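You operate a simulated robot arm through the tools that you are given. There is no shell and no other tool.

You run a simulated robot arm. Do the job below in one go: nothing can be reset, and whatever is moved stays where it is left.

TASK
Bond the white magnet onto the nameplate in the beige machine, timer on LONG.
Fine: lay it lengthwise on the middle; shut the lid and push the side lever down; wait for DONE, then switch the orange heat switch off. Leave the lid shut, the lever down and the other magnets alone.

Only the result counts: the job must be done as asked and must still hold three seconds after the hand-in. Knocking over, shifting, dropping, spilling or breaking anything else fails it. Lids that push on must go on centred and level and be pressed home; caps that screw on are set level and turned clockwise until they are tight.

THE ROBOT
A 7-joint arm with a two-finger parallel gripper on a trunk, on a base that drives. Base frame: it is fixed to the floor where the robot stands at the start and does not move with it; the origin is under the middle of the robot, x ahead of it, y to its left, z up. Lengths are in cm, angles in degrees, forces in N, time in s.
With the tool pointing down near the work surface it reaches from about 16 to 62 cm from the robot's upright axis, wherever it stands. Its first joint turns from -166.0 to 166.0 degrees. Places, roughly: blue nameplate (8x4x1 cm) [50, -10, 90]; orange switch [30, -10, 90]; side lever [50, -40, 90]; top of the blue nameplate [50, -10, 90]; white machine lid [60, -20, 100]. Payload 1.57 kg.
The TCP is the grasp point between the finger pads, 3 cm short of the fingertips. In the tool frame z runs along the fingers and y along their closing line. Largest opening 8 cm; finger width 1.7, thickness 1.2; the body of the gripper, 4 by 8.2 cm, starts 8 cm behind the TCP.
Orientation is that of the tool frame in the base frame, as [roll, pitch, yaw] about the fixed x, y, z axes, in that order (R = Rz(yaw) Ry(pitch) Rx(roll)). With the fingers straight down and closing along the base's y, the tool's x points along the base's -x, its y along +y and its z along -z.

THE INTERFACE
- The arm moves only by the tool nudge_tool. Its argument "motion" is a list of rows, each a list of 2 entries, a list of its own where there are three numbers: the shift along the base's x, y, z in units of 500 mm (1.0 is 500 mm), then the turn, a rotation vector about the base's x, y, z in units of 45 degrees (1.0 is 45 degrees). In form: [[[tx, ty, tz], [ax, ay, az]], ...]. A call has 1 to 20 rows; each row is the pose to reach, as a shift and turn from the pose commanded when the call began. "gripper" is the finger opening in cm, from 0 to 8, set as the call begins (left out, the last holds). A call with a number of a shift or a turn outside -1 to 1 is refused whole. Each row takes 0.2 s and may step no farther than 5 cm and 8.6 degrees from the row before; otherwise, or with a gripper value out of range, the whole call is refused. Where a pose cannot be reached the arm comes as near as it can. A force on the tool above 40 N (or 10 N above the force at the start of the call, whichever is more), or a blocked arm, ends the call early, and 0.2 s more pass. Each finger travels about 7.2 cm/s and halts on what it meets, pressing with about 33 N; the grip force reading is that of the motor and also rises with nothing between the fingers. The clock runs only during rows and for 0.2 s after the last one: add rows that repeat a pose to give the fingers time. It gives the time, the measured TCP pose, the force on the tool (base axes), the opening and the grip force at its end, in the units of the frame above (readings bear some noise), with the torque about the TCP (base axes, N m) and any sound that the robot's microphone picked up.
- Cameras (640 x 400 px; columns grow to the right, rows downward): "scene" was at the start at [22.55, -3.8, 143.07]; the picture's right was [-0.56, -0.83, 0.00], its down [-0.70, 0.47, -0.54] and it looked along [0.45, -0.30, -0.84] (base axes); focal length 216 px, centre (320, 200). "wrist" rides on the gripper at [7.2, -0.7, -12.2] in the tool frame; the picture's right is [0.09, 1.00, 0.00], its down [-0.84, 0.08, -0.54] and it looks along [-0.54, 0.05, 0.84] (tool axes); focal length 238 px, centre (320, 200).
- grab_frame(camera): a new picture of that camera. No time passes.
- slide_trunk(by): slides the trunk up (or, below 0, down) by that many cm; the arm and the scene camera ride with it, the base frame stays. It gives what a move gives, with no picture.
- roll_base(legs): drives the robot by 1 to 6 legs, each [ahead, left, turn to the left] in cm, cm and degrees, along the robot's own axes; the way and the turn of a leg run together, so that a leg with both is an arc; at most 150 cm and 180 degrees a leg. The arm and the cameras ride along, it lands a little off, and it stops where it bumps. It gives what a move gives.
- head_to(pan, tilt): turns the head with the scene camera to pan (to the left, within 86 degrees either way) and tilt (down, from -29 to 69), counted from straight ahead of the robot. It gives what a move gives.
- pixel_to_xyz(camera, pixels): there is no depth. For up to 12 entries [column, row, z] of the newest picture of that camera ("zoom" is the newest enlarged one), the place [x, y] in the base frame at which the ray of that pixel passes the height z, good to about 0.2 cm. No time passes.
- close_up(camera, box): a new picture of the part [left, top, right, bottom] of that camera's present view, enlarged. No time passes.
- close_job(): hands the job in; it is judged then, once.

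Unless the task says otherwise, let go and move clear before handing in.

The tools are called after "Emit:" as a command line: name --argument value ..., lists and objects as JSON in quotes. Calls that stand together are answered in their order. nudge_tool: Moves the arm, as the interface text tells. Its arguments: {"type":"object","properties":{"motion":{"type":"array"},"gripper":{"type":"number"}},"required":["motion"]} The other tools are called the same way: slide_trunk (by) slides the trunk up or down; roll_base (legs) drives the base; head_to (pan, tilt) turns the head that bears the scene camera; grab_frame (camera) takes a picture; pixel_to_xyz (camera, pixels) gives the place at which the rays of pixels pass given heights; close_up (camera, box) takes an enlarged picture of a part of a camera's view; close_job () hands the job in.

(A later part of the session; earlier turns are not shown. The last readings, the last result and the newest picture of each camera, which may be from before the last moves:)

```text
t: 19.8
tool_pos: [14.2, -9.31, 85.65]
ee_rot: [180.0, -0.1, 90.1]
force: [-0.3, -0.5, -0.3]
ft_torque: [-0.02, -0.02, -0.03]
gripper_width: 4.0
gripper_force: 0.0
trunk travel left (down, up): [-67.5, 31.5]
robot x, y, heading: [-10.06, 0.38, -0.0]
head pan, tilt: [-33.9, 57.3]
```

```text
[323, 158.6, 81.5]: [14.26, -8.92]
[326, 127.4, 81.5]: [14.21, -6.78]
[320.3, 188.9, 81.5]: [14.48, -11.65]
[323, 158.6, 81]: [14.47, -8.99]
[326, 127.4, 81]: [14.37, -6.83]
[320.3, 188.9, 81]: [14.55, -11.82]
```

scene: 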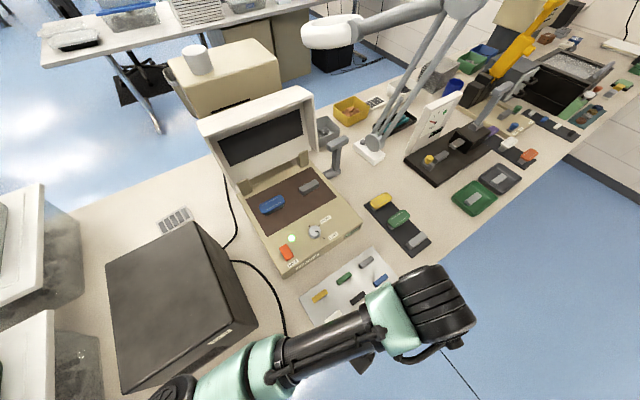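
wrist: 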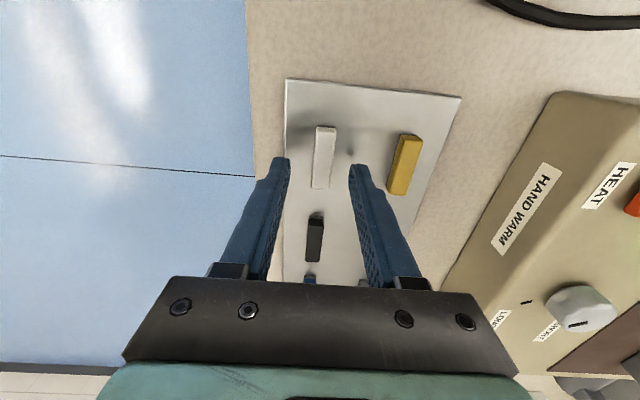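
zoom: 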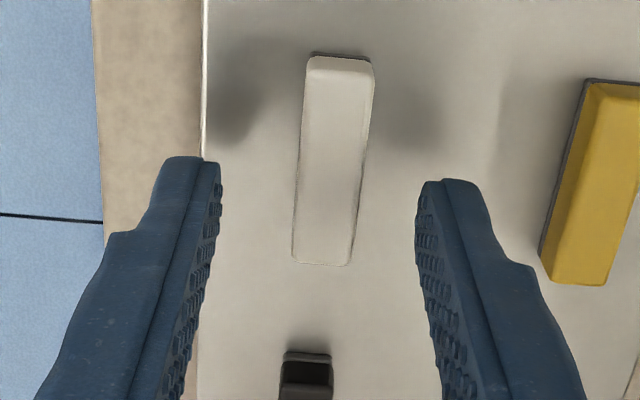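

The end points put the magnet centre at (14.35, -9.22), turned about 2°. I'll make that small correction and lower in steps until the tips are just above the card.

Emit:
nudge_tool --motion '[[[0.0026, 0.0014, -0.012], [0, 0, 0.05]], [[0.0026, 0.0014, -0.024], [0, 0, 0.05]], [[0.0026, 0.0014, -0.034], [0, 0, 0.05]], [[0.0026, 0.0014, -0.034], [0, 0, 0.05]]]'

Emit:
close_up --camera "wrist" --box '[240, 110, 400, 230]'

```text
t: 20.8
tool_pos: [14.43, -9.28, 83.97]
ee_rot: [-179.9, -0.2, 92.4]
force: [-0.2, 0.3, 0.1]
ft_torque: [0.01, -0.02, 0.0]
gripper_width: 3.99
gripper_force: 0.0
trunk travel left (down, up): [-67.5, 31.5]
robot x, y, heading: [-10.29, -0.22, -0.3]
head pan, tilt: [-33.9, 57.3]
```

```text
3.33 times, centred on (320, 170) of wrist
```

zoom: 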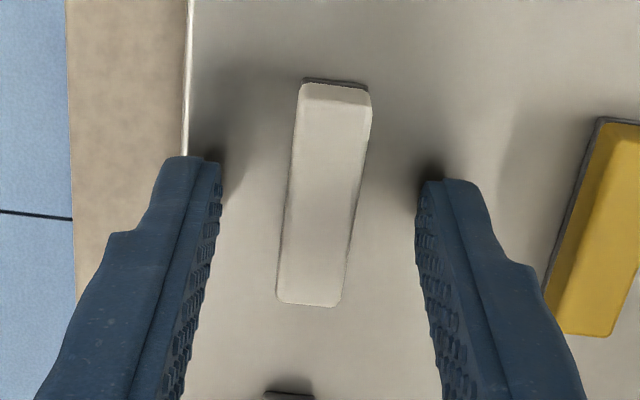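

The finger shadows at zoom (210,155) and (430,170) show the tips are near the card. I'll lower 0.3 cm more and close gently.

Emit:
nudge_tool --motion '[[[0, 0, -0.003], [0, 0, 0]], [[0, 0, -0.006], [0, 0, 0]], [[0, 0, -0.006], [0, 0, 0]]]'

Emit:
close_up --camera "wrist" --box '[240, 110, 400, 230]'

```text
t: 21.6
tool_pos: [14.61, -9.21, 83.68]
ee_rot: [180.0, 0.0, 92.5]
force: [-0.7, 0.4, 1.2]
ft_torque: [-0.01, 0.02, 0.01]
gripper_width: 3.99
gripper_force: 0.0
trunk travel left (down, up): [-67.5, 31.5]
robot x, y, heading: [-10.22, -0.01, -0.1]
head pan, tilt: [-33.9, 57.3]
```

```text
3.33 times, centred on (320, 170) of wrist
```

zoom: 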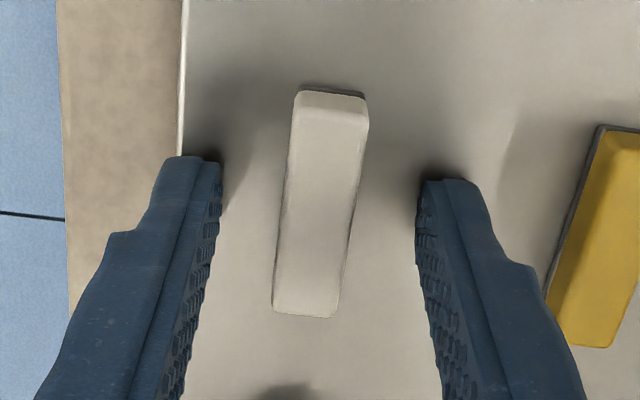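

The magnet is centred between the pads at zoom (320,200). I'll close on it.

Emit:
nudge_tool --motion '[[[0, 0, 0], [0, 0, 0]], [[0, 0, 0], [0, 0, 0]], [[0, 0, 0], [0, 0, 0]]]' --gripper 0.8

Emit:
close_up --camera "wrist" --box '[240, 110, 400, 230]'

```text
t: 22.4
tool_pos: [14.52, -9.31, 83.54]
ee_rot: [-179.9, -0.2, 92.4]
force: [-0.2, -0.3, 0.5]
ft_torque: [-0.03, -0.04, 0.02]
gripper_width: 1.27
gripper_force: 29.7
trunk travel left (down, up): [-67.5, 31.5]
robot x, y, heading: [-10.36, 0.33, -0.0]
head pan, tilt: [-33.9, 57.3]
```

```text
3.33 times, centred on (320, 170) of wrist
```

zoom: 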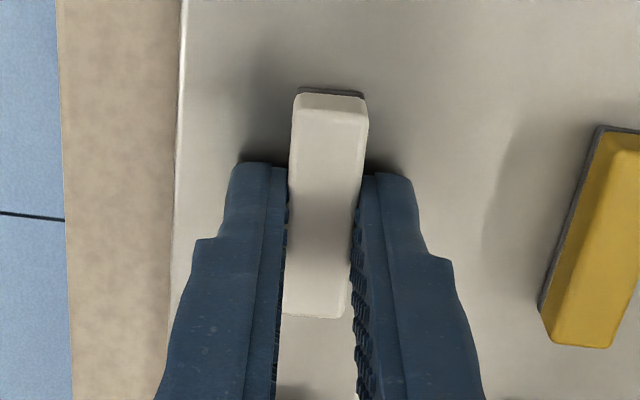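

The magnet is gripped at 1.27 cm with firm force. I'll lift slowly and check that only the magnet comes up.

Emit:
nudge_tool --motion '[[[0, 0, 0.01], [0, 0, 0]], [[0, 0, 0.03], [0, 0, 0]], [[0, 0, 0.06], [0, 0, 0]], [[0, 0, 0.06], [0, 0, 0]]]'

Emit:
grab_frame --camera "wrist"

```text
t: 23.4
tool_pos: [14.63, -9.33, 86.69]
ee_rot: [-180.0, -0.1, 92.4]
force: [-0.7, -0.6, 1.0]
ft_torque: [-0.01, 0.02, 0.02]
gripper_width: 1.24
gripper_force: 29.9
trunk travel left (down, up): [-67.5, 31.5]
robot x, y, heading: [-10.25, 0.39, 0.0]
head pan, tilt: [-33.9, 57.3]
```

```text
taken
```

wrist: 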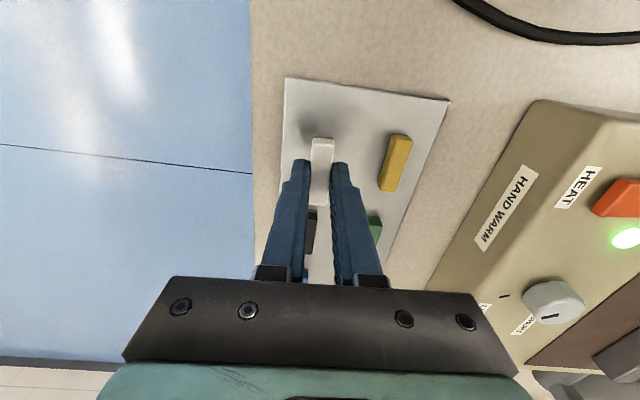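

Only the magnet came up, and the card and the other magnets are undisturbed. I'll raise it to a safe height and carry it toward the machine, stopping short of the nameplate to look.

Emit:
nudge_tool --motion '[[[0, 0, 0.09], [0, 0, 0]], [[0, 0, 0.18], [0, 0, 0]], [[0, 0, 0.27], [0, 0, -0.02]], [[0.06, -0.004, 0.306], [0, 0, -0.04]], [[0.15, -0.01, 0.306], [0, 0, -0.053]], [[0.24, -0.014, 0.306], [0, 0, -0.053]], [[0.33, -0.018, 0.306], [0, 0, -0.053]], [[0.42, -0.024, 0.306], [0, 0, -0.053]], [[0.508, -0.028, 0.306], [0, 0, -0.053]], [[0.508, -0.028, 0.306], [0, 0, -0.053]]]'

Emit:
grab_frame --camera "wrist"

Emit:
grab_frame --camera "scene"

```text
t: 25.6
tool_pos: [40.12, -11.02, 101.8]
ee_rot: [-179.9, 0.0, 90.1]
force: [0.4, 0.1, -0.1]
ft_torque: [0.05, -0.02, -0.03]
gripper_width: 1.24
gripper_force: 29.6
out of reach, approached as far as the arm can: row 3
trunk travel left (down, up): [-67.5, 31.5]
robot x, y, heading: [-10.21, -0.03, 0.1]
head pan, tilt: [-33.9, 57.3]
```

```text
taken
```

wrist: 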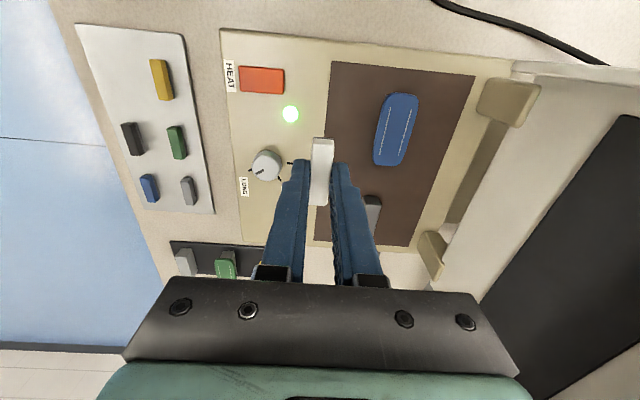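

```text
taken
```

scene: 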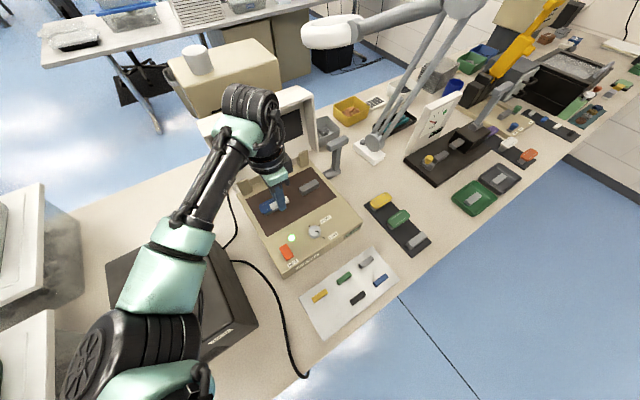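

The nameplate shows clearly at (396,130) and the held magnet at (321,172). I'll zoom in for the nameplate's outline and angle.

Emit:
close_up --camera "wrist" --box '[290, 70, 450, 210]'

Emit:
close_up --camera "scene" --box '[220, 60, 360, 240]'

```text
2.86 times, centred on (370, 140) of wrist
```

zoom: 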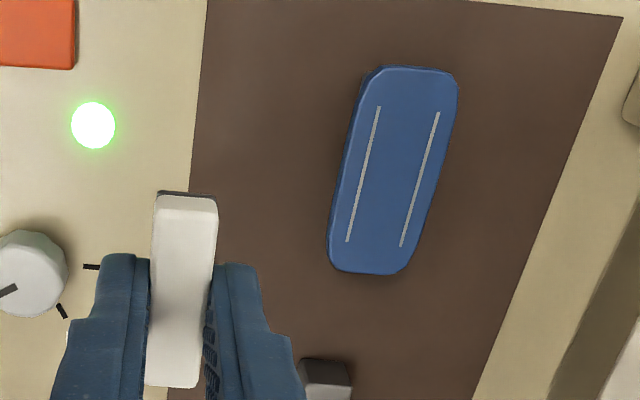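

```text
2.22 times, centred on (290, 150) of scene
```

zoom: 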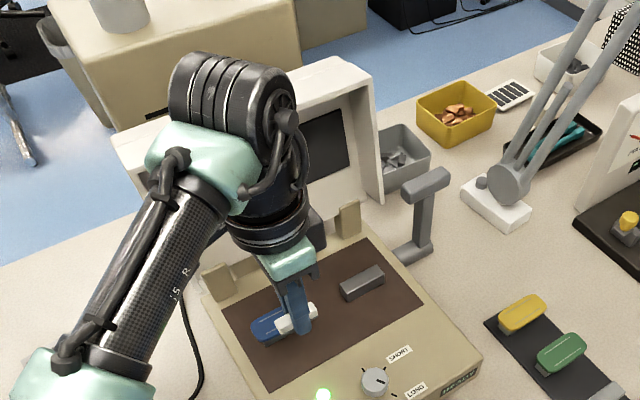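

The two silver lines on the plate give its axis well. I'll convert their ends and the plate's edges at z 88.8.

Emit:
pixel_to_xyz --camera "wrist" --pixels '[[390.65, 107.45, 88.8], [379.45, 154.35, 88.8], [411.3, 109.2, 88.8], [398.35, 156.45, 88.8], [402.9, 93.4, 88.8], [386.45, 165.9, 88.8], [378.75, 127.75, 88.8], [409.2, 131.25, 88.8], [390.65, 107.45, 88], [379.45, 154.35, 88], [411.3, 109.2, 88], [398.35, 156.45, 88]]'

```text
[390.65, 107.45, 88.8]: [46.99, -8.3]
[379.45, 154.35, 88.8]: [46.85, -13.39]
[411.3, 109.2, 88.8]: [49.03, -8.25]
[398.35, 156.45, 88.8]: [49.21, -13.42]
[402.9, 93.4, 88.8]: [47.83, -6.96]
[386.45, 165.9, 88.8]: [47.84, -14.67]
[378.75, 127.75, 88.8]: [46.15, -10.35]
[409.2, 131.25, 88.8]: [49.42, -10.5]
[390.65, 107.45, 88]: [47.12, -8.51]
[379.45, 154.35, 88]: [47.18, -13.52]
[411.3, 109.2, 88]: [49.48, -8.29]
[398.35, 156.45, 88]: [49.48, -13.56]
```

The plate centre is near (48.0, -10.85) and its axis is parallel to y. Before going in I want to know how close the open lid comes, so I'll look at its visible corner more closely.

Emit:
close_up --camera "scene" --box '[270, 70, 360, 180]'

Emit:
close_up --camera "wrist" --box '[400, 40, 640, 300]'

```text
3.64 times, centred on (315, 125) of scene
```

zoom: 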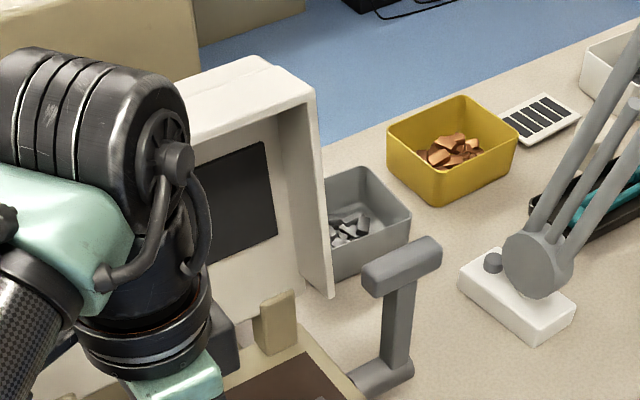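

```text
1.54 times, centred on (520, 170) of wrist
```

zoom: 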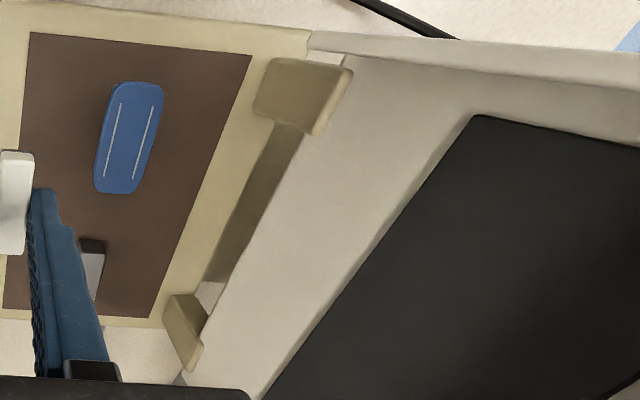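

The lid's front rim is at x ≈ 57 near its base and about 60 at the top, so the gripper at x 48 will clear it. I'll move the magnet above the plate centre at a moderate height.

Emit:
nudge_tool --motion '[[[0.08, 0.001, 0], [0, 0, 0]], [[0.157, 0.002, 0], [0, 0, 0]], [[0.157, 0.002, -0.06], [0, 0, 0]], [[0.157, 0.002, -0.12], [0, 0, 0]], [[0.157, 0.002, -0.12], [0, 0, 0]]]'

Emit:
grab_frame --camera "wrist"

Emit:
close_up --camera "wrist" --box '[240, 80, 400, 220]'

Emit:
grab_frame --camera "scene"

```text
t: 26.8
tool_pos: [47.6, -10.61, 95.87]
ee_rot: [180.0, -0.1, 90.0]
force: [0.6, 0.3, 0.0]
ft_torque: [0.0, 0.02, 0.0]
gripper_width: 1.26
gripper_force: 29.4
trunk travel left (down, up): [-67.5, 31.5]
robot x, y, heading: [-10.21, 0.25, 0.0]
head pan, tilt: [-33.9, 57.3]
```

```text
taken
```

wrist: 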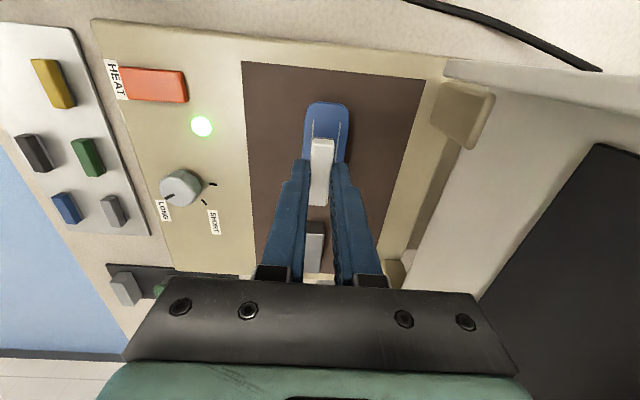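

```text
2.86 times, centred on (320, 150) of wrist
```

zoom: 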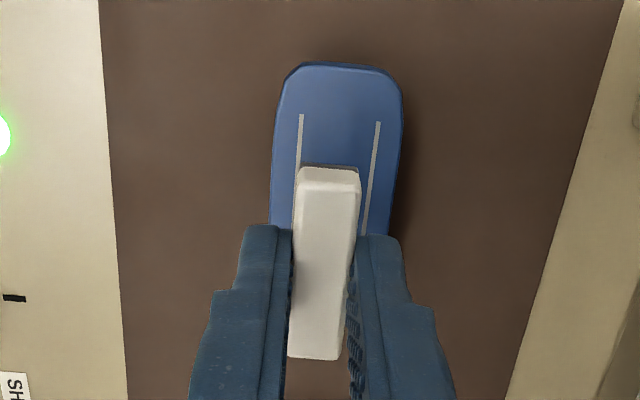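

```text
taken
```

scene: 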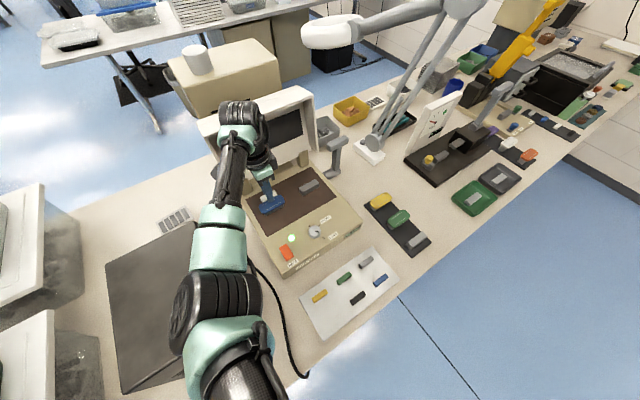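

The magnet now hovers above the plate at zoom (328,262), with the plate's left line starting at (301,114) and its right at (378,122). I'll compute the offsets before lowering.

Emit:
pixel_to_xyz --camera "wrist" --pixels '[[313.35, 119.9, 88.8], [340.3, 122.7, 88.8], [328.75, 102, 88.8], [304.25, 143, 88.8], [348, 143, 88.8], [313.35, 119.9, 88], [340.3, 122.7, 88], [328.75, 102, 88], [304.25, 143, 88], [348, 143, 88]]'

Emit:
nudge_tool --motion '[[[0, 0, 0], [0, 0, 0]]]'

Emit:
nudge_tool --motion '[[[0, 0, 0], [0, 0, 0]]]'

```text
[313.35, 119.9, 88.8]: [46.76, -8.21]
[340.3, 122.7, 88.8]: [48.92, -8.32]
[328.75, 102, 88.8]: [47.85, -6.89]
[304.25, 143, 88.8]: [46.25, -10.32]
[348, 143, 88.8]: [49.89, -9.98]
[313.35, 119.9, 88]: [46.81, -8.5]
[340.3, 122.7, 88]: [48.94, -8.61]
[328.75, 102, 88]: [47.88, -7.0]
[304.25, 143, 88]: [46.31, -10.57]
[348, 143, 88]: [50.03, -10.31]
```

```text
t: 27.2
tool_pos: [47.71, -10.64, 95.93]
ee_rot: [179.9, -0.1, 90.0]
force: [-1.3, 0.1, -0.2]
ft_torque: [0.01, 0.0, -0.01]
gripper_width: 1.25
gripper_force: 29.6
trunk travel left (down, up): [-67.5, 31.5]
robot x, y, heading: [-10.03, -0.11, 0.1]
head pan, tilt: [-33.9, 57.3]
```

```text
t: 27.6
tool_pos: [47.66, -10.52, 95.84]
ee_rot: [180.0, -0.2, 90.0]
force: [0.4, 0.4, 0.3]
ft_torque: [-0.02, 0.0, 0.02]
gripper_width: 1.27
gripper_force: 29.5
trunk travel left (down, up): [-67.5, 31.5]
robot x, y, heading: [-10.41, -0.03, 0.2]
head pan, tilt: [-33.9, 57.3]
```

The TCP averages (47.66, -10.59) against a plate centre near (47.95, -10.84), and the magnet sits about 0.1 toward +y in the grip. I'll correct by +0.33 in x and -0.33 in y while lowering partway.

Emit:
nudge_tool --motion '[[[0.0066, -0.0066, -0.03], [0, 0, 0]], [[0.0066, -0.0066, -0.058], [0, 0, 0]], [[0.0066, -0.0066, -0.058], [0, 0, 0]]]'

Emit:
grab_frame --camera "wrist"

Emit:
close_up --camera "wrist" --box '[240, 90, 400, 230]'

```text
t: 28.4
tool_pos: [48.01, -10.92, 92.88]
ee_rot: [180.0, -0.1, 90.0]
force: [-0.1, 0.4, -0.6]
ft_torque: [0.0, 0.04, 0.01]
gripper_width: 1.23
gripper_force: 29.0
trunk travel left (down, up): [-67.5, 31.5]
robot x, y, heading: [-10.09, 0.14, 0.1]
head pan, tilt: [-33.9, 57.3]
```

```text
taken
```

wrist: 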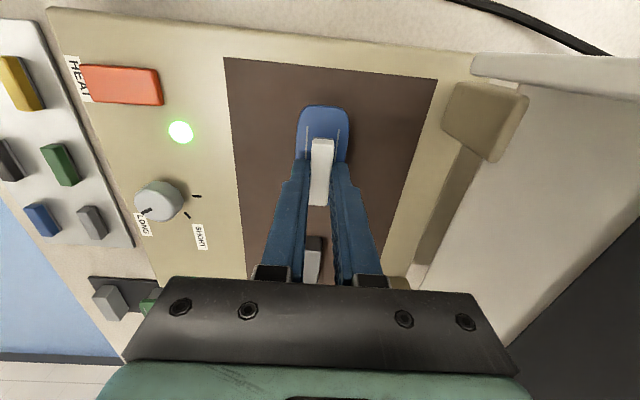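

```text
2.86 times, centred on (320, 160) of wrist
```

zoom: 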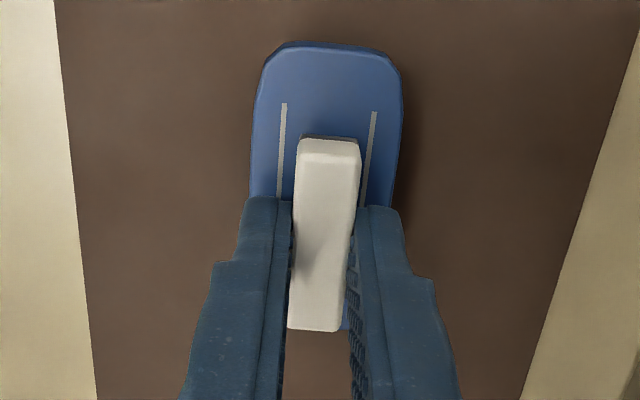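

In this view the plate's centreline passes at column 321, matching the grasp axis at 320.7. Lengthwise the offset is within about 0.1 cm, so I'll lower gently toward contact.

Emit:
nudge_tool --motion '[[[0, 0, -0.004], [0, 0, 0]], [[0, 0, -0.008], [0, 0, 0]], [[0, 0, -0.012], [0, 0, 0]], [[0, 0, -0.012], [0, 0, 0]]]'

Emit:
close_up --camera "wrist" --box '[240, 90, 400, 230]'

```text
t: 29.4
tool_pos: [48.15, -10.95, 92.31]
ee_rot: [-180.0, -0.1, 90.0]
force: [0.6, -0.2, 0.2]
ft_torque: [-0.06, 0.02, 0.02]
gripper_width: 1.26
gripper_force: 29.8
trunk travel left (down, up): [-67.5, 31.5]
robot x, y, heading: [-10.17, -0.34, -0.1]
head pan, tilt: [-33.9, 57.3]
```

```text
2.86 times, centred on (320, 160) of wrist
```

zoom: 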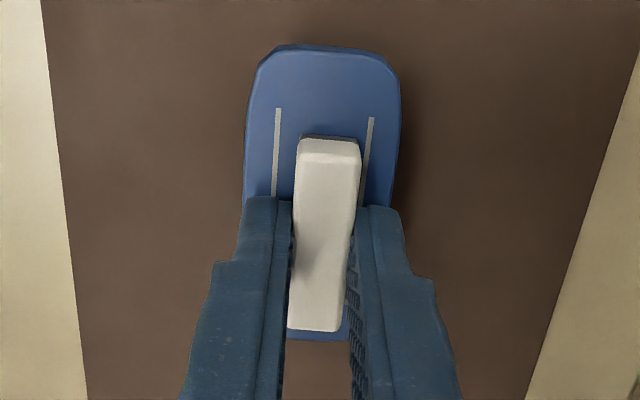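

The magnet is almost down, with a blue strip visible beyond both its ends at zoom (328,95) and (317,337), and the plate about 0.1 to the -x side. I'll correct that and lower in tenths until it touches.

Emit:
nudge_tool --motion '[[[-0.002, 0, -0.002], [0, 0, 0]], [[-0.002, 0, -0.004], [0, 0, 0]], [[-0.002, 0, -0.006], [0, 0, 0]], [[-0.002, 0, -0.006], [0, 0, 0]]]'

Emit:
close_up --camera "wrist" --box '[240, 90, 400, 230]'

```text
t: 30.4
tool_pos: [48.05, -10.84, 92.11]
ee_rot: [179.8, -0.1, 90.0]
force: [3.8, 0.5, 10.2]
ft_torque: [0.08, -0.12, -0.02]
gripper_width: 1.25
gripper_force: 29.5
trunk travel left (down, up): [-67.5, 31.5]
robot x, y, heading: [-10.12, 0.38, -0.1]
head pan, tilt: [-33.9, 57.3]
```

```text
2.86 times, centred on (320, 160) of wrist
```

zoom: 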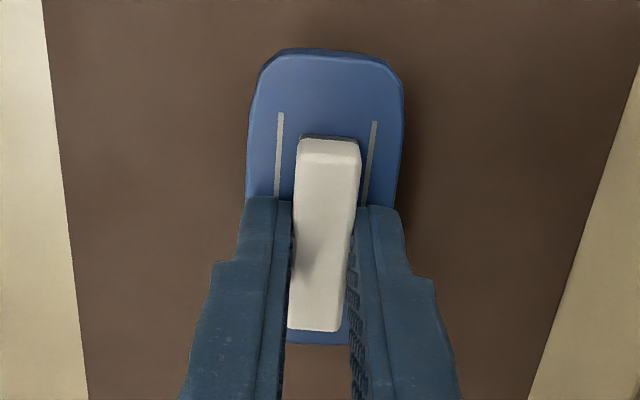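

Contact is at 10 N and the magnet sits midway between the silver lines and the plate's ends. I'll open the fingers a little and lift straight off.

Emit:
nudge_tool --motion '[[[0, 0, 0.001], [0, 0, 0]], [[0, 0, 0.001], [0, 0, 0]], [[0, 0, 0.001], [0, 0, 0]]]' --gripper 2.6

Emit:
close_up --camera "wrist" --box '[240, 90, 400, 230]'

```text
t: 31.2
tool_pos: [47.89, -11.0, 92.2]
ee_rot: [-180.0, 0.1, 89.9]
force: [-1.2, -1.6, 9.4]
ft_torque: [-0.07, 0.03, -0.01]
gripper_width: 2.17
gripper_force: 0.0
trunk travel left (down, up): [-67.5, 31.5]
robot x, y, heading: [-10.18, -0.28, -0.1]
head pan, tilt: [-33.9, 57.3]
```

```text
2.86 times, centred on (320, 160) of wrist
```

zoom: 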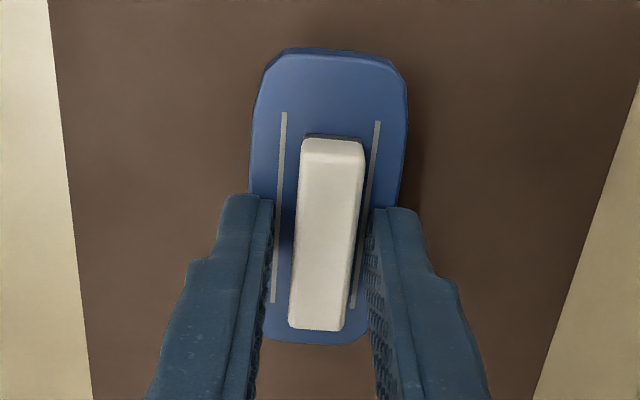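

The fingers are clear of the magnet sides, but a 9 N upward force suggests the tips rest on the plate. I'll lift straight up slightly, then open further and look.

Emit:
nudge_tool --motion '[[[0, 0, 0.004], [0, 0, 0]], [[0, 0, 0.008], [0, 0, 0]], [[0, 0, 0.02], [0, 0, 0]], [[0, 0, 0.06], [0, 0, 0]], [[0, 0, 0.12], [0, 0, 0]], [[0, 0, 0.12], [0, 0, 0]]]'

Emit:
grab_frame --camera "wrist"

Emit:
close_up --camera "wrist" --box '[240, 60, 400, 200]'

```text
t: 32.6
tool_pos: [48.14, -10.96, 98.03]
ee_rot: [-179.9, -0.1, 90.0]
force: [0.1, -0.9, 0.6]
ft_torque: [-0.03, 0.03, 0.03]
gripper_width: 2.59
gripper_force: 0.1
trunk travel left (down, up): [-67.5, 31.5]
robot x, y, heading: [-10.06, -0.09, -0.3]
head pan, tilt: [-33.9, 57.3]
```

```text
taken
```

wrist: 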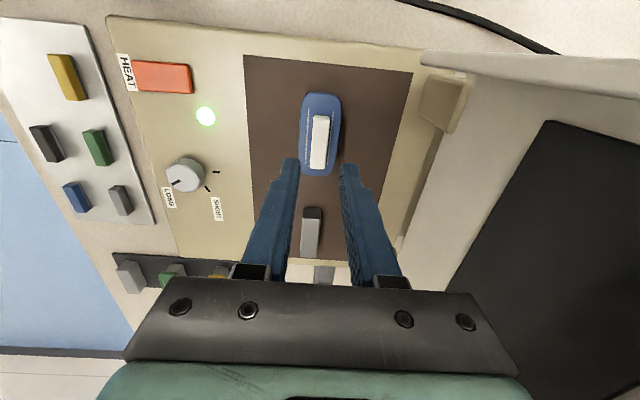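

```text
2.86 times, centred on (320, 130) of wrist
```

zoom: 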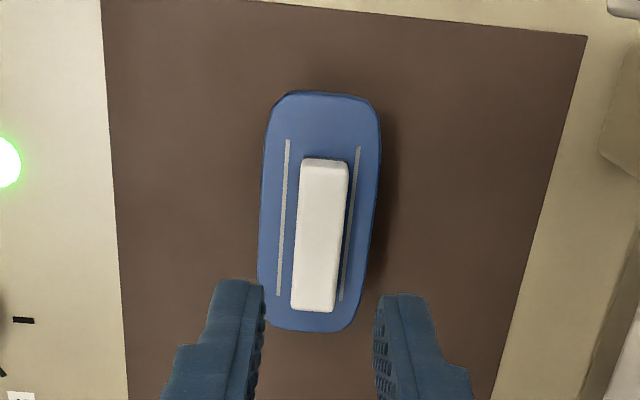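

The magnet rests on the plate, lengthwise, between the two silver lines. I'll measure how well it is centred.

Emit:
pixel_to_xyz --camera "wrist" --pixels '[[314.05, 116.7, 90], [329.8, 117.05, 90], [325.6, 168.5, 90], [309.85, 167.8, 90], [308.45, 109, 88.9], [305.3, 163.6, 88.9], [333.3, 111.45, 88.9], [327.35, 165, 88.9], [320, 93.95, 88.9], [313, 176.2, 88.9]]'

```text
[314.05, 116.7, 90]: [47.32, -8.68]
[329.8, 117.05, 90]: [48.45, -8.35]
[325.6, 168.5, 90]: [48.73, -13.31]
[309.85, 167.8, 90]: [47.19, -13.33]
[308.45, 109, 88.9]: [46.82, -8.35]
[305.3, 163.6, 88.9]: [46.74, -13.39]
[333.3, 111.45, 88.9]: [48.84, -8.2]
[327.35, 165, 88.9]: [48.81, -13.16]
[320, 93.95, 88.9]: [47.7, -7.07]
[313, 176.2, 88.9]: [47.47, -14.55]
```

The magnet is within about 0.15 cm of the plate's centre and parallel to it. Next is the lid, so I'll move the arm up and to the left for a clear scene view of the lid and lever.

Emit:
nudge_tool --motion '[[[0, 0, 0.08], [0, 0, 0]], [[-0.02, 0.02, 0.16], [0, 0, 0]], [[-0.08, 0.07, 0.2], [0, 0, 0]], [[-0.14, 0.13, 0.24], [0, 0, 0]], [[-0.2, 0.19, 0.28], [0, 0, 0]], [[-0.26, 0.25, 0.28], [0, 0, 0]], [[-0.32, 0.31, 0.28], [0, 0, 0]], [[-0.38, 0.37, 0.28], [0, 0, 0]]]'

Emit:
grab_frame --camera "scene"

Emit:
close_up --camera "scene" --box '[180, 70, 360, 200]'

Emit:
close_up --camera "scene" --box '[290, 110, 360, 200]'

```text
t: 34.4
tool_pos: [29.14, 7.76, 112.6]
ee_rot: [-179.9, -0.1, 90.0]
force: [0.5, 0.8, -0.6]
ft_torque: [0.01, -0.05, -0.01]
gripper_width: 2.59
gripper_force: 0.2
trunk travel left (down, up): [-67.5, 31.5]
robot x, y, heading: [-9.93, -0.05, 0.2]
head pan, tilt: [-33.9, 57.3]
```

```text
taken
```

scene: 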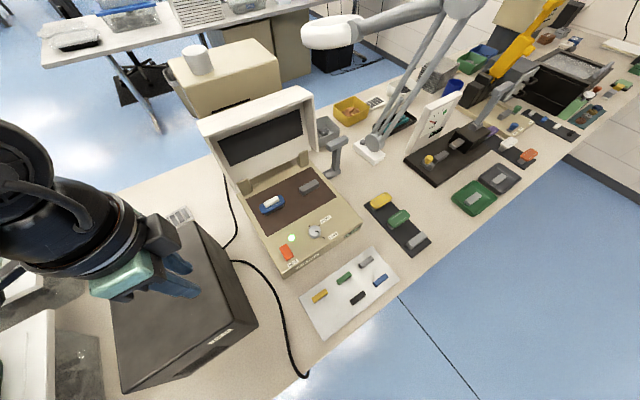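

```text
3.08 times, centred on (270, 135) of scene
```

zoom: 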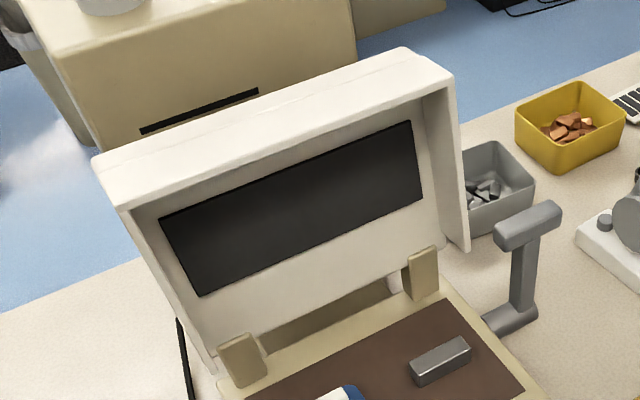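

```text
4.44 times, centred on (325, 155) of scene
```

zoom: 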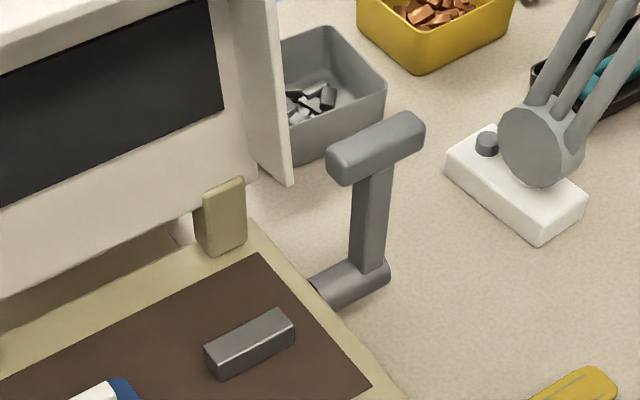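

The whole lid and the lever are now visible, and a grey bin stands behind and to the right of the lid. I'll get the rays of the lid corners and the lever crossbar for triangulation.

Emit:
pixel_to_xyz --camera "scene" --pixels '[[313.9, 96, 100], [313.9, 96, 110], [297.6, 85.6, 100], [297.6, 85.6, 110], [206.6, 137.6, 100], [206.6, 137.6, 110], [196.9, 122, 100], [196.9, 122, 110], [318.1, 151.25, 90], [318.1, 151.25, 95], [339, 143, 90], [339, 143, 95]]'

Emit:
pixel_to_xyz --camera "scene" --pixels '[[330, 175, 86], [334, 172, 86], [303, 155, 88], [250, 185, 88], [340, 127, 84], [327, 120, 86], [361, 222, 86], [289, 270, 86], [289, 270, 87], [361, 222, 87]]'

```text
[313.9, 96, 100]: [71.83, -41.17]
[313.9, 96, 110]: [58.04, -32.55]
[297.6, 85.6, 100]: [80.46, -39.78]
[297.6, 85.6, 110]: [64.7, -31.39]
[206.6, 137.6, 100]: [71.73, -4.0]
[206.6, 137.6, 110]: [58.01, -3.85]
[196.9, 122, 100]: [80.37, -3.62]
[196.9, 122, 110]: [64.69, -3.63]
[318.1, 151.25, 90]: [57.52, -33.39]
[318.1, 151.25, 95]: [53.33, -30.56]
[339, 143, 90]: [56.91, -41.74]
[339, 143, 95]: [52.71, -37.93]
```

```text
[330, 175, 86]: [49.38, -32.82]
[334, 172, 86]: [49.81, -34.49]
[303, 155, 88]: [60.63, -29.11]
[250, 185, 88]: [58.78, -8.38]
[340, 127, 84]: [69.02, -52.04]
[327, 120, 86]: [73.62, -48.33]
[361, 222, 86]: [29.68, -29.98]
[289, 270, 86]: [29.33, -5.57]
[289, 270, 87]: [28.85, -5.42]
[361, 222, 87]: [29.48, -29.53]
```

The lid's size is still uncertain by a few centimetres. The wrist camera, now on the left, may see the lid from another angle and give a good baseline, so I'll look through it.

Emit:
grab_frame --camera "wrist"

```text
taken
```

wrist: 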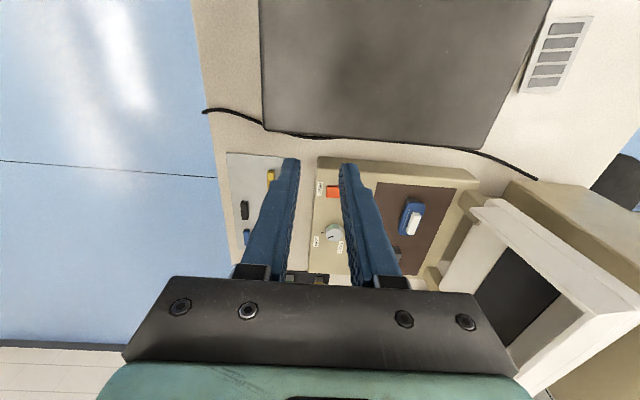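

The wrist view shows the lid from the left, at (470,200) to (640,320). I'll zoom in on its corners.

Emit:
close_up --camera "wrist" --box '[420, 160, 640, 400]'

```text
1.67 times, centred on (530, 280) of wrist
```

zoom: 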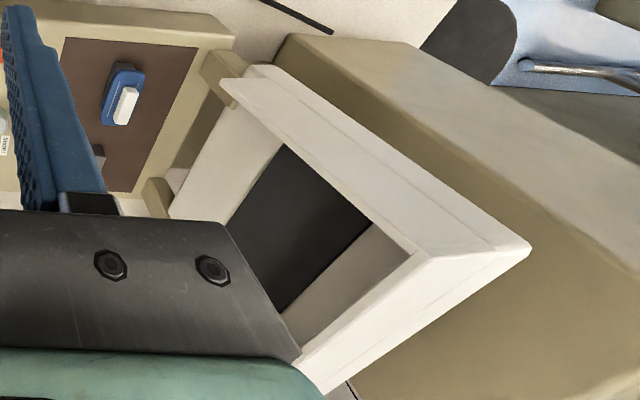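

The lid's left panel is clearly visible, with its front rim from zoom (222,80) up to (428,258) and its back top corner at (530,248). I'll get those rays to intersect with the scene rays.

Emit:
pixel_to_xyz --camera "zoom" --pixels '[[428, 258, 100], [428, 258, 105], [428, 258, 110], [530, 248, 100], [530, 248, 105], [530, 248, 110], [222, 80, 88], [222, 80, 92], [222, 80, 96], [260, 66, 88], [260, 66, 92], [300, 365, 105]]'

```text
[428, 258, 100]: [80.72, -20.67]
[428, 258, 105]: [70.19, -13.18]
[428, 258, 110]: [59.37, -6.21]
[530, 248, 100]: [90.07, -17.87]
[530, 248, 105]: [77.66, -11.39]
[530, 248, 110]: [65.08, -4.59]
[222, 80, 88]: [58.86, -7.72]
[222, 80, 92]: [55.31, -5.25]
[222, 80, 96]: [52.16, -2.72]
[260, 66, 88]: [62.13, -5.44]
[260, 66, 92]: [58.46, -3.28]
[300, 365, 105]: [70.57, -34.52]
```

Intersecting the rays, the lid's front rim runs from (53.6, 94.1) to (55.8, 111.7) in x and z, and its back top edge is at (63.4, 110.7). It leans back about 7°. Before reaching behind it, I'll check how near the tan cabinet and the back table edge are.

Emit:
pixel_to_xyz --camera "zoom" --pixels '[[275, 45, 60], [275, 45, 80], [275, 45, 100], [410, 42, 80], [410, 42, 100], [222, 70, 90], [222, 70, 93], [160, 195, 90], [160, 195, 93]]'

Emit:
pixel_to_xyz --camera "scene" --pixels '[[185.5, 116, 60], [185.5, 116, 80], [185.5, 116, 100], [280, 76, 60], [280, 76, 80], [280, 76, 100], [168, 65, 80], [168, 65, 100], [206.6, 154.5, 80], [302.9, 152.75, 91], [302.9, 152.75, 93]]'

Emit:
close_up --camera "scene" --box '[140, 20, 360, 180]'

```text
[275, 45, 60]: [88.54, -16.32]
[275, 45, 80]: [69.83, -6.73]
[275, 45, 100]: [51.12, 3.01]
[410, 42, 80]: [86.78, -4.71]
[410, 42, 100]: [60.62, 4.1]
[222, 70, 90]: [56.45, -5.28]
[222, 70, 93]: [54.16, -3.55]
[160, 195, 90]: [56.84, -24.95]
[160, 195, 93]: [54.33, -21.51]
```

```text
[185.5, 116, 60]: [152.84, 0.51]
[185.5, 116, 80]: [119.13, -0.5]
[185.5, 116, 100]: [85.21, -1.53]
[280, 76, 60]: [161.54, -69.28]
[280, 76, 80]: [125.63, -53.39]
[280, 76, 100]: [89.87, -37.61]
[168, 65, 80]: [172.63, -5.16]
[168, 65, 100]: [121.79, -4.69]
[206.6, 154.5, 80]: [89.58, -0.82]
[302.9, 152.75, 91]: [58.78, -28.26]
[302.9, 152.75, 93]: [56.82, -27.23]
```

```text
2.50 times, centred on (250, 100) of scene
```

zoom: 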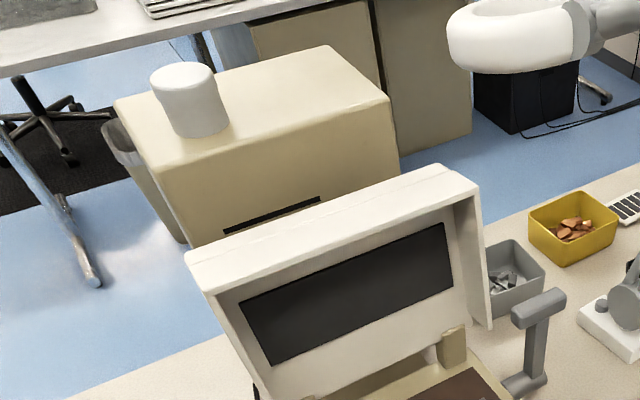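

The cabinet stands well behind the table and the grey bin is at y < -45, so the space behind the lid is free. The base must go forward and to the right, so I'll look down first to check clearance to the table edge.

Emit:
head_to --pan 0 --tilt 69

Emit:
grab_frame --camera "scene"

Emit:
head_to --pan -80 --tilt 60

Emit:
grab_frame --camera "scene"

```text
t: 35.4
tool_pos: [29.18, 7.75, 112.61]
ee_rot: [180.0, -0.1, 89.9]
force: [-0.5, 0.2, -0.3]
ft_torque: [0.0, -0.02, 0.0]
gripper_width: 2.61
gripper_force: 0.0
trunk travel left (down, up): [-67.5, 31.5]
robot x, y, heading: [-10.3, -0.29, -0.1]
head pan, tilt: [0.0, 68.8]
```

```text
taken
```

scene: 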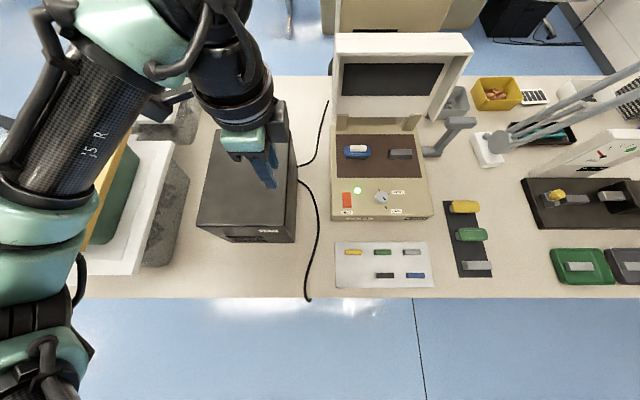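

```text
t: 36.9
tool_pos: [29.02, 7.75, 112.52]
ee_rot: [180.0, -0.1, 90.0]
force: [0.2, -0.1, 0.1]
ft_torque: [-0.05, 0.0, -0.02]
gripper_width: 2.6
gripper_force: 0.0
trunk travel left (down, up): [-67.5, 31.5]
robot x, y, heading: [-10.37, -0.12, 0.1]
head pan, tilt: [-80.0, 60.0]
```

```text
taken
```

scene: 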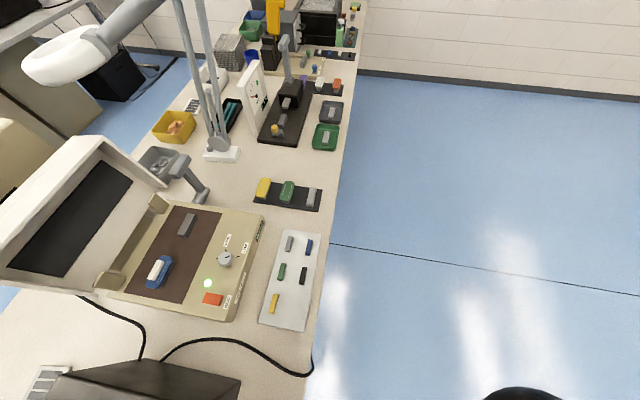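

These views show clear floor in front of the table, with the edge at row 297 in the first picture. In the second, a dark part at (525,390) may be the robot's own base. I'll measure the gap.

Emit:
pixel_to_xyz --camera "scene" --pixels '[[313, 380, 80], [330, 250, 80], [490, 395, 20], [490, 395, 50], [525, 387, 20], [525, 387, 50], [80, 140, 110], [148, 185, 92], [10, 280, 92], [185, 165, 92], [210, 195, 84]]'

Emit:
close_up --camera "scene" --box '[0, 110, 220, 310]'

```text
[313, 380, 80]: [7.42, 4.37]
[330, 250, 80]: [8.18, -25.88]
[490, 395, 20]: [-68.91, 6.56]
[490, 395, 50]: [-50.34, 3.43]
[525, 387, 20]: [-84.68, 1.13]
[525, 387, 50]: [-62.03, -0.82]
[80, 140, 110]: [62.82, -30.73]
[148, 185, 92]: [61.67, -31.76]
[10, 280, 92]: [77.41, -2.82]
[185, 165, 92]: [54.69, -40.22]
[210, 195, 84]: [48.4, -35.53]
```

```text
2.00 times, centred on (110, 210) of scene
```

zoom: 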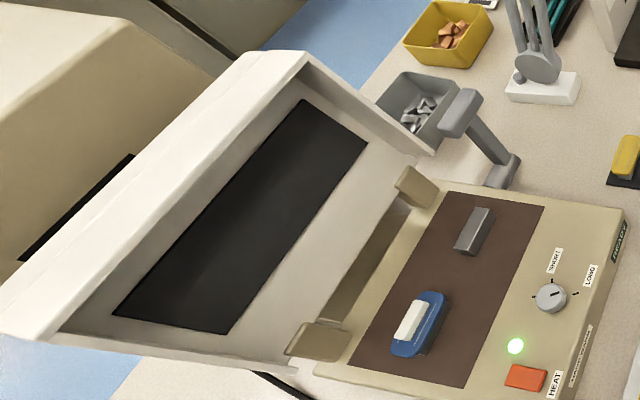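

The table edge is at x ≈ 8 and the robot started safely at x = 0, so I'll return there and shift right. That puts the lid's middle (y ≈ -17.5) straight ahead, after which I'll point the head at the machine.

Emit:
roll_base --legs '[[0, -17.3, 0], [10, 0, 0]]'

Emit:
head_to --pan -5 --tilt 50

Emit:
grab_frame --camera "scene"

Emit:
grab_frame --camera "wrist"

```text
t: 39.1
tool_pos: [38.92, -10.03, 112.49]
ee_rot: [-180.0, -0.1, 90.1]
force: [0.4, 0.3, -0.2]
ft_torque: [0.01, 0.04, -0.02]
gripper_width: 2.58
gripper_force: 0.0
trunk travel left (down, up): [-67.5, 31.5]
robot x, y, heading: [0.02, -17.67, 0.6]
head pan, tilt: [-80.0, 60.0]
```

```text
t: 40.6
tool_pos: [38.97, -10.02, 112.48]
ee_rot: [180.0, -0.1, 90.1]
force: [0.1, 0.5, -0.7]
ft_torque: [0.02, -0.01, 0.02]
gripper_width: 2.61
gripper_force: 0.0
trunk travel left (down, up): [-67.5, 31.5]
robot x, y, heading: [-0.53, -17.87, -0.1]
head pan, tilt: [-5.0, 50.0]
```

```text
taken
```

scene: 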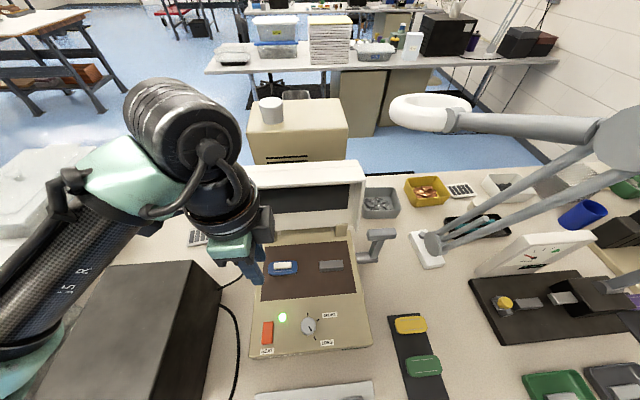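

```text
taken
```

wrist: 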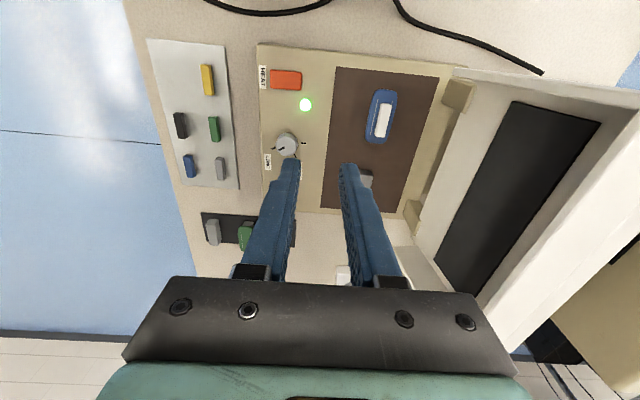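

The base is at about (0, -17.7), and the lid is straight ahead with nothing behind it. I'll close the fingers, raise the arm, centre on the lid and tilt the fingers 20° outward so they can hook over the lid's top.

Emit:
nudge_tool --motion '[[[0, -0.03, 0.06], [0, 0, 0]], [[0, -0.08, 0.12], [0, -0.148, 0]], [[0, -0.13, 0.17], [0, -0.296, 0]], [[0, -0.15, 0.18], [0, -0.444, 0]], [[0, -0.15, 0.18], [0, -0.444, 0]]]' --gripper 0

Emit:
grab_frame --camera "scene"

Emit:
grab_frame --camera "wrist"

```text
t: 41.8
tool_pos: [39.13, -17.58, 121.48]
ee_rot: [160.0, 0.1, 90.2]
force: [0.6, -0.6, 0.4]
ft_torque: [0.03, 0.01, 0.02]
gripper_width: 0.02
gripper_force: 21.5
trunk travel left (down, up): [-67.5, 31.5]
robot x, y, heading: [-0.3, -17.66, 0.2]
head pan, tilt: [-5.0, 50.0]
```

```text
taken
```

scene: 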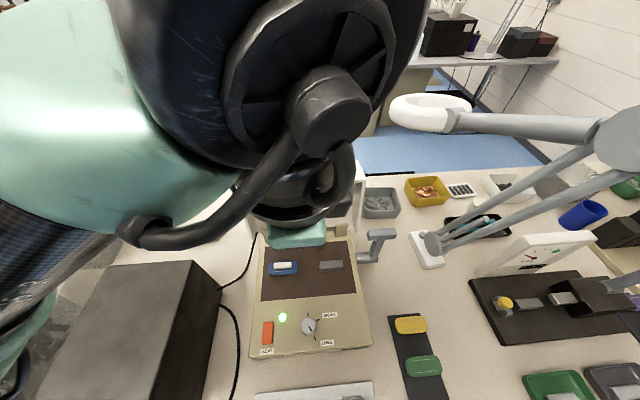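

```text
taken
```

wrist: 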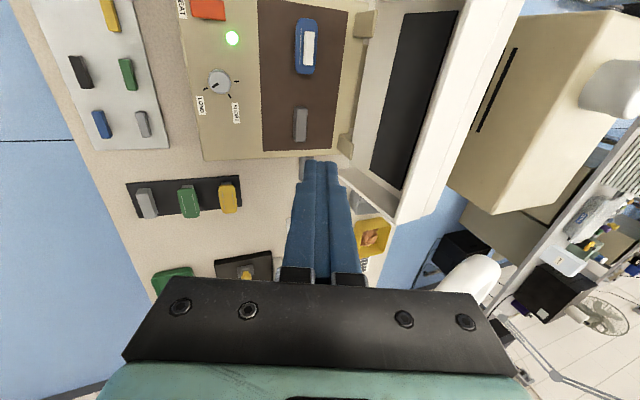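

The tilt worked, and the wrist view shows the lid's top panel between (398,222) and (437,212), with free space behind it. I'll check those edges against my lid model.

Emit:
pixel_to_xyz --camera "wrist" --pixels '[[398, 222, 111.7], [398, 222, 110], [437, 211, 110.7], [437, 211, 109], [500, 55, 110.7], [448, 100, 111.7], [470, 280, 115], [470, 280, 110], [470, 280, 120], [370, 240, 85]]'

Emit:
close_up --camera "wrist" --box '[320, 0, 560, 300]'

```text
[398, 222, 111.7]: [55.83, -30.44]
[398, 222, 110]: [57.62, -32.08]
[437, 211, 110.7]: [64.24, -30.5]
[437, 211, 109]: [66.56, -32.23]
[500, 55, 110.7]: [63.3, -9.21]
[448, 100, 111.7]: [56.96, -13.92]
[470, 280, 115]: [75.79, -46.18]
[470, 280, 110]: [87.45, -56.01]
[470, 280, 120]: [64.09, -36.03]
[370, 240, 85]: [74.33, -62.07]
```

```text
1.33 times, centred on (440, 150) of wrist
```

zoom: 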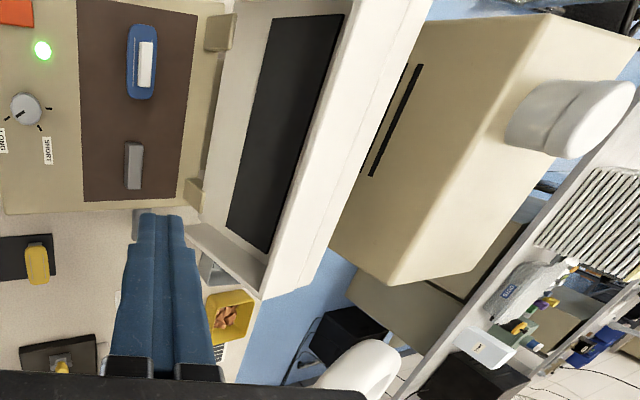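

The lid model holds: the back top edge is at x ≈ 63.8 and the lid spans y from -30.5 to -3.9. I'll move forward over the lid at the present height and check reach.

Emit:
nudge_tool --motion '[[[0.09, 0, 0], [0, 0, 0]], [[0.18, 0, 0], [0, 0, 0]], [[0.27, 0, 0], [0, 0, 0]], [[0.36, 0, 0], [0, 0, 0]], [[0.45, 0, 0], [0, 0, 0]], [[0.545, 0, 0], [0, 0, 0]], [[0.545, 0, 0], [0, 0, 0]]]'

Emit:
grab_frame --camera "scene"

Emit:
grab_frame --camera "wrist"

```text
t: 43.4
tool_pos: [66.32, -17.19, 121.55]
ee_rot: [159.9, -0.2, 90.1]
force: [0.0, -1.4, -0.4]
ft_torque: [-0.03, 0.0, -0.02]
gripper_width: 0.0
gripper_force: 21.3
trunk travel left (down, up): [-67.5, 31.5]
robot x, y, heading: [-0.51, -18.05, 0.1]
head pan, tilt: [-5.0, 50.0]
```

```text
taken
```

scene: 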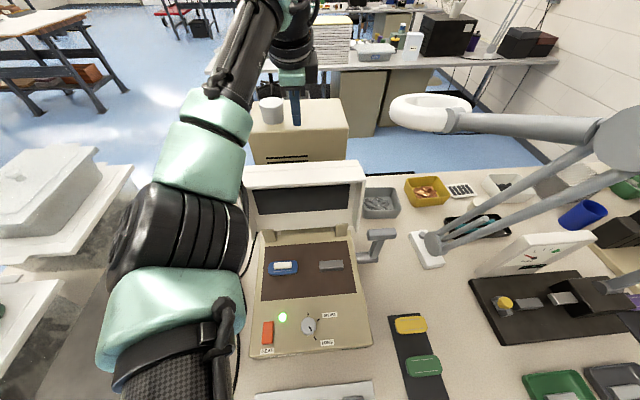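

```text
taken
```

wrist: 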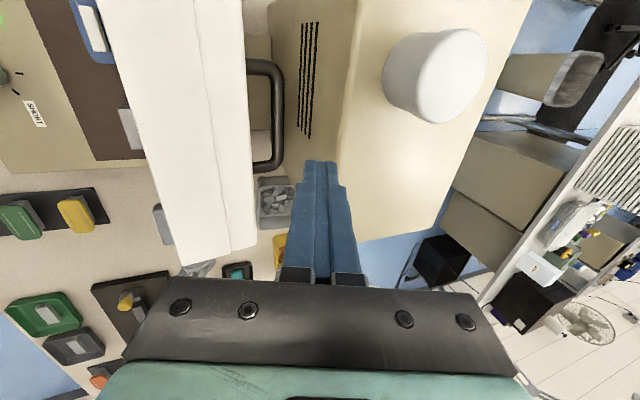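

Reach is fine. The wrist view reveals a dark U-shaped handle on the lid's back, with its bar at about column 280 and rows 62–172. I'll zoom in and locate it.

Emit:
close_up --camera "wrist" --box '[180, 20, 360, 200]'

Emit:
pixel_to_xyz --camera "wrist" --pixels '[[280, 66, 95], [280, 66, 100], [280, 66, 105], [280, 168, 95], [280, 168, 100], [280, 168, 105], [245, 100, 110.7], [252, 245, 110.7], [178, 262, 111.7]]'

```text
2.22 times, centred on (270, 110) of wrist
```

zoom: 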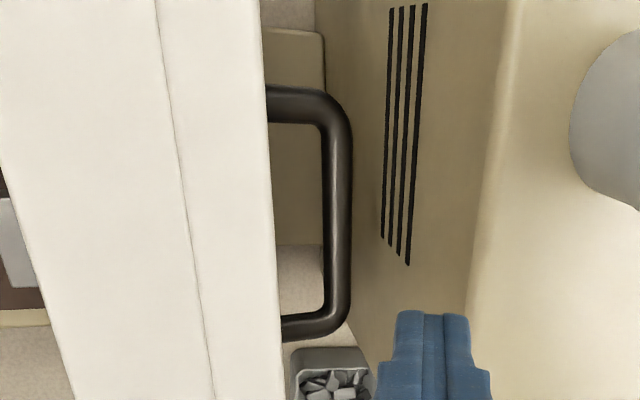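

```text
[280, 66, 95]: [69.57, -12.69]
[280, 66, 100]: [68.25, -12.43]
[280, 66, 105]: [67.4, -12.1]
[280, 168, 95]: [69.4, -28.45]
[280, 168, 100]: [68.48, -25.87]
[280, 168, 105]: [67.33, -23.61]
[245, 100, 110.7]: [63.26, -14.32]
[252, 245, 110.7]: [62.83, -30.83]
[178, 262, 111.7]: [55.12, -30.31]
```

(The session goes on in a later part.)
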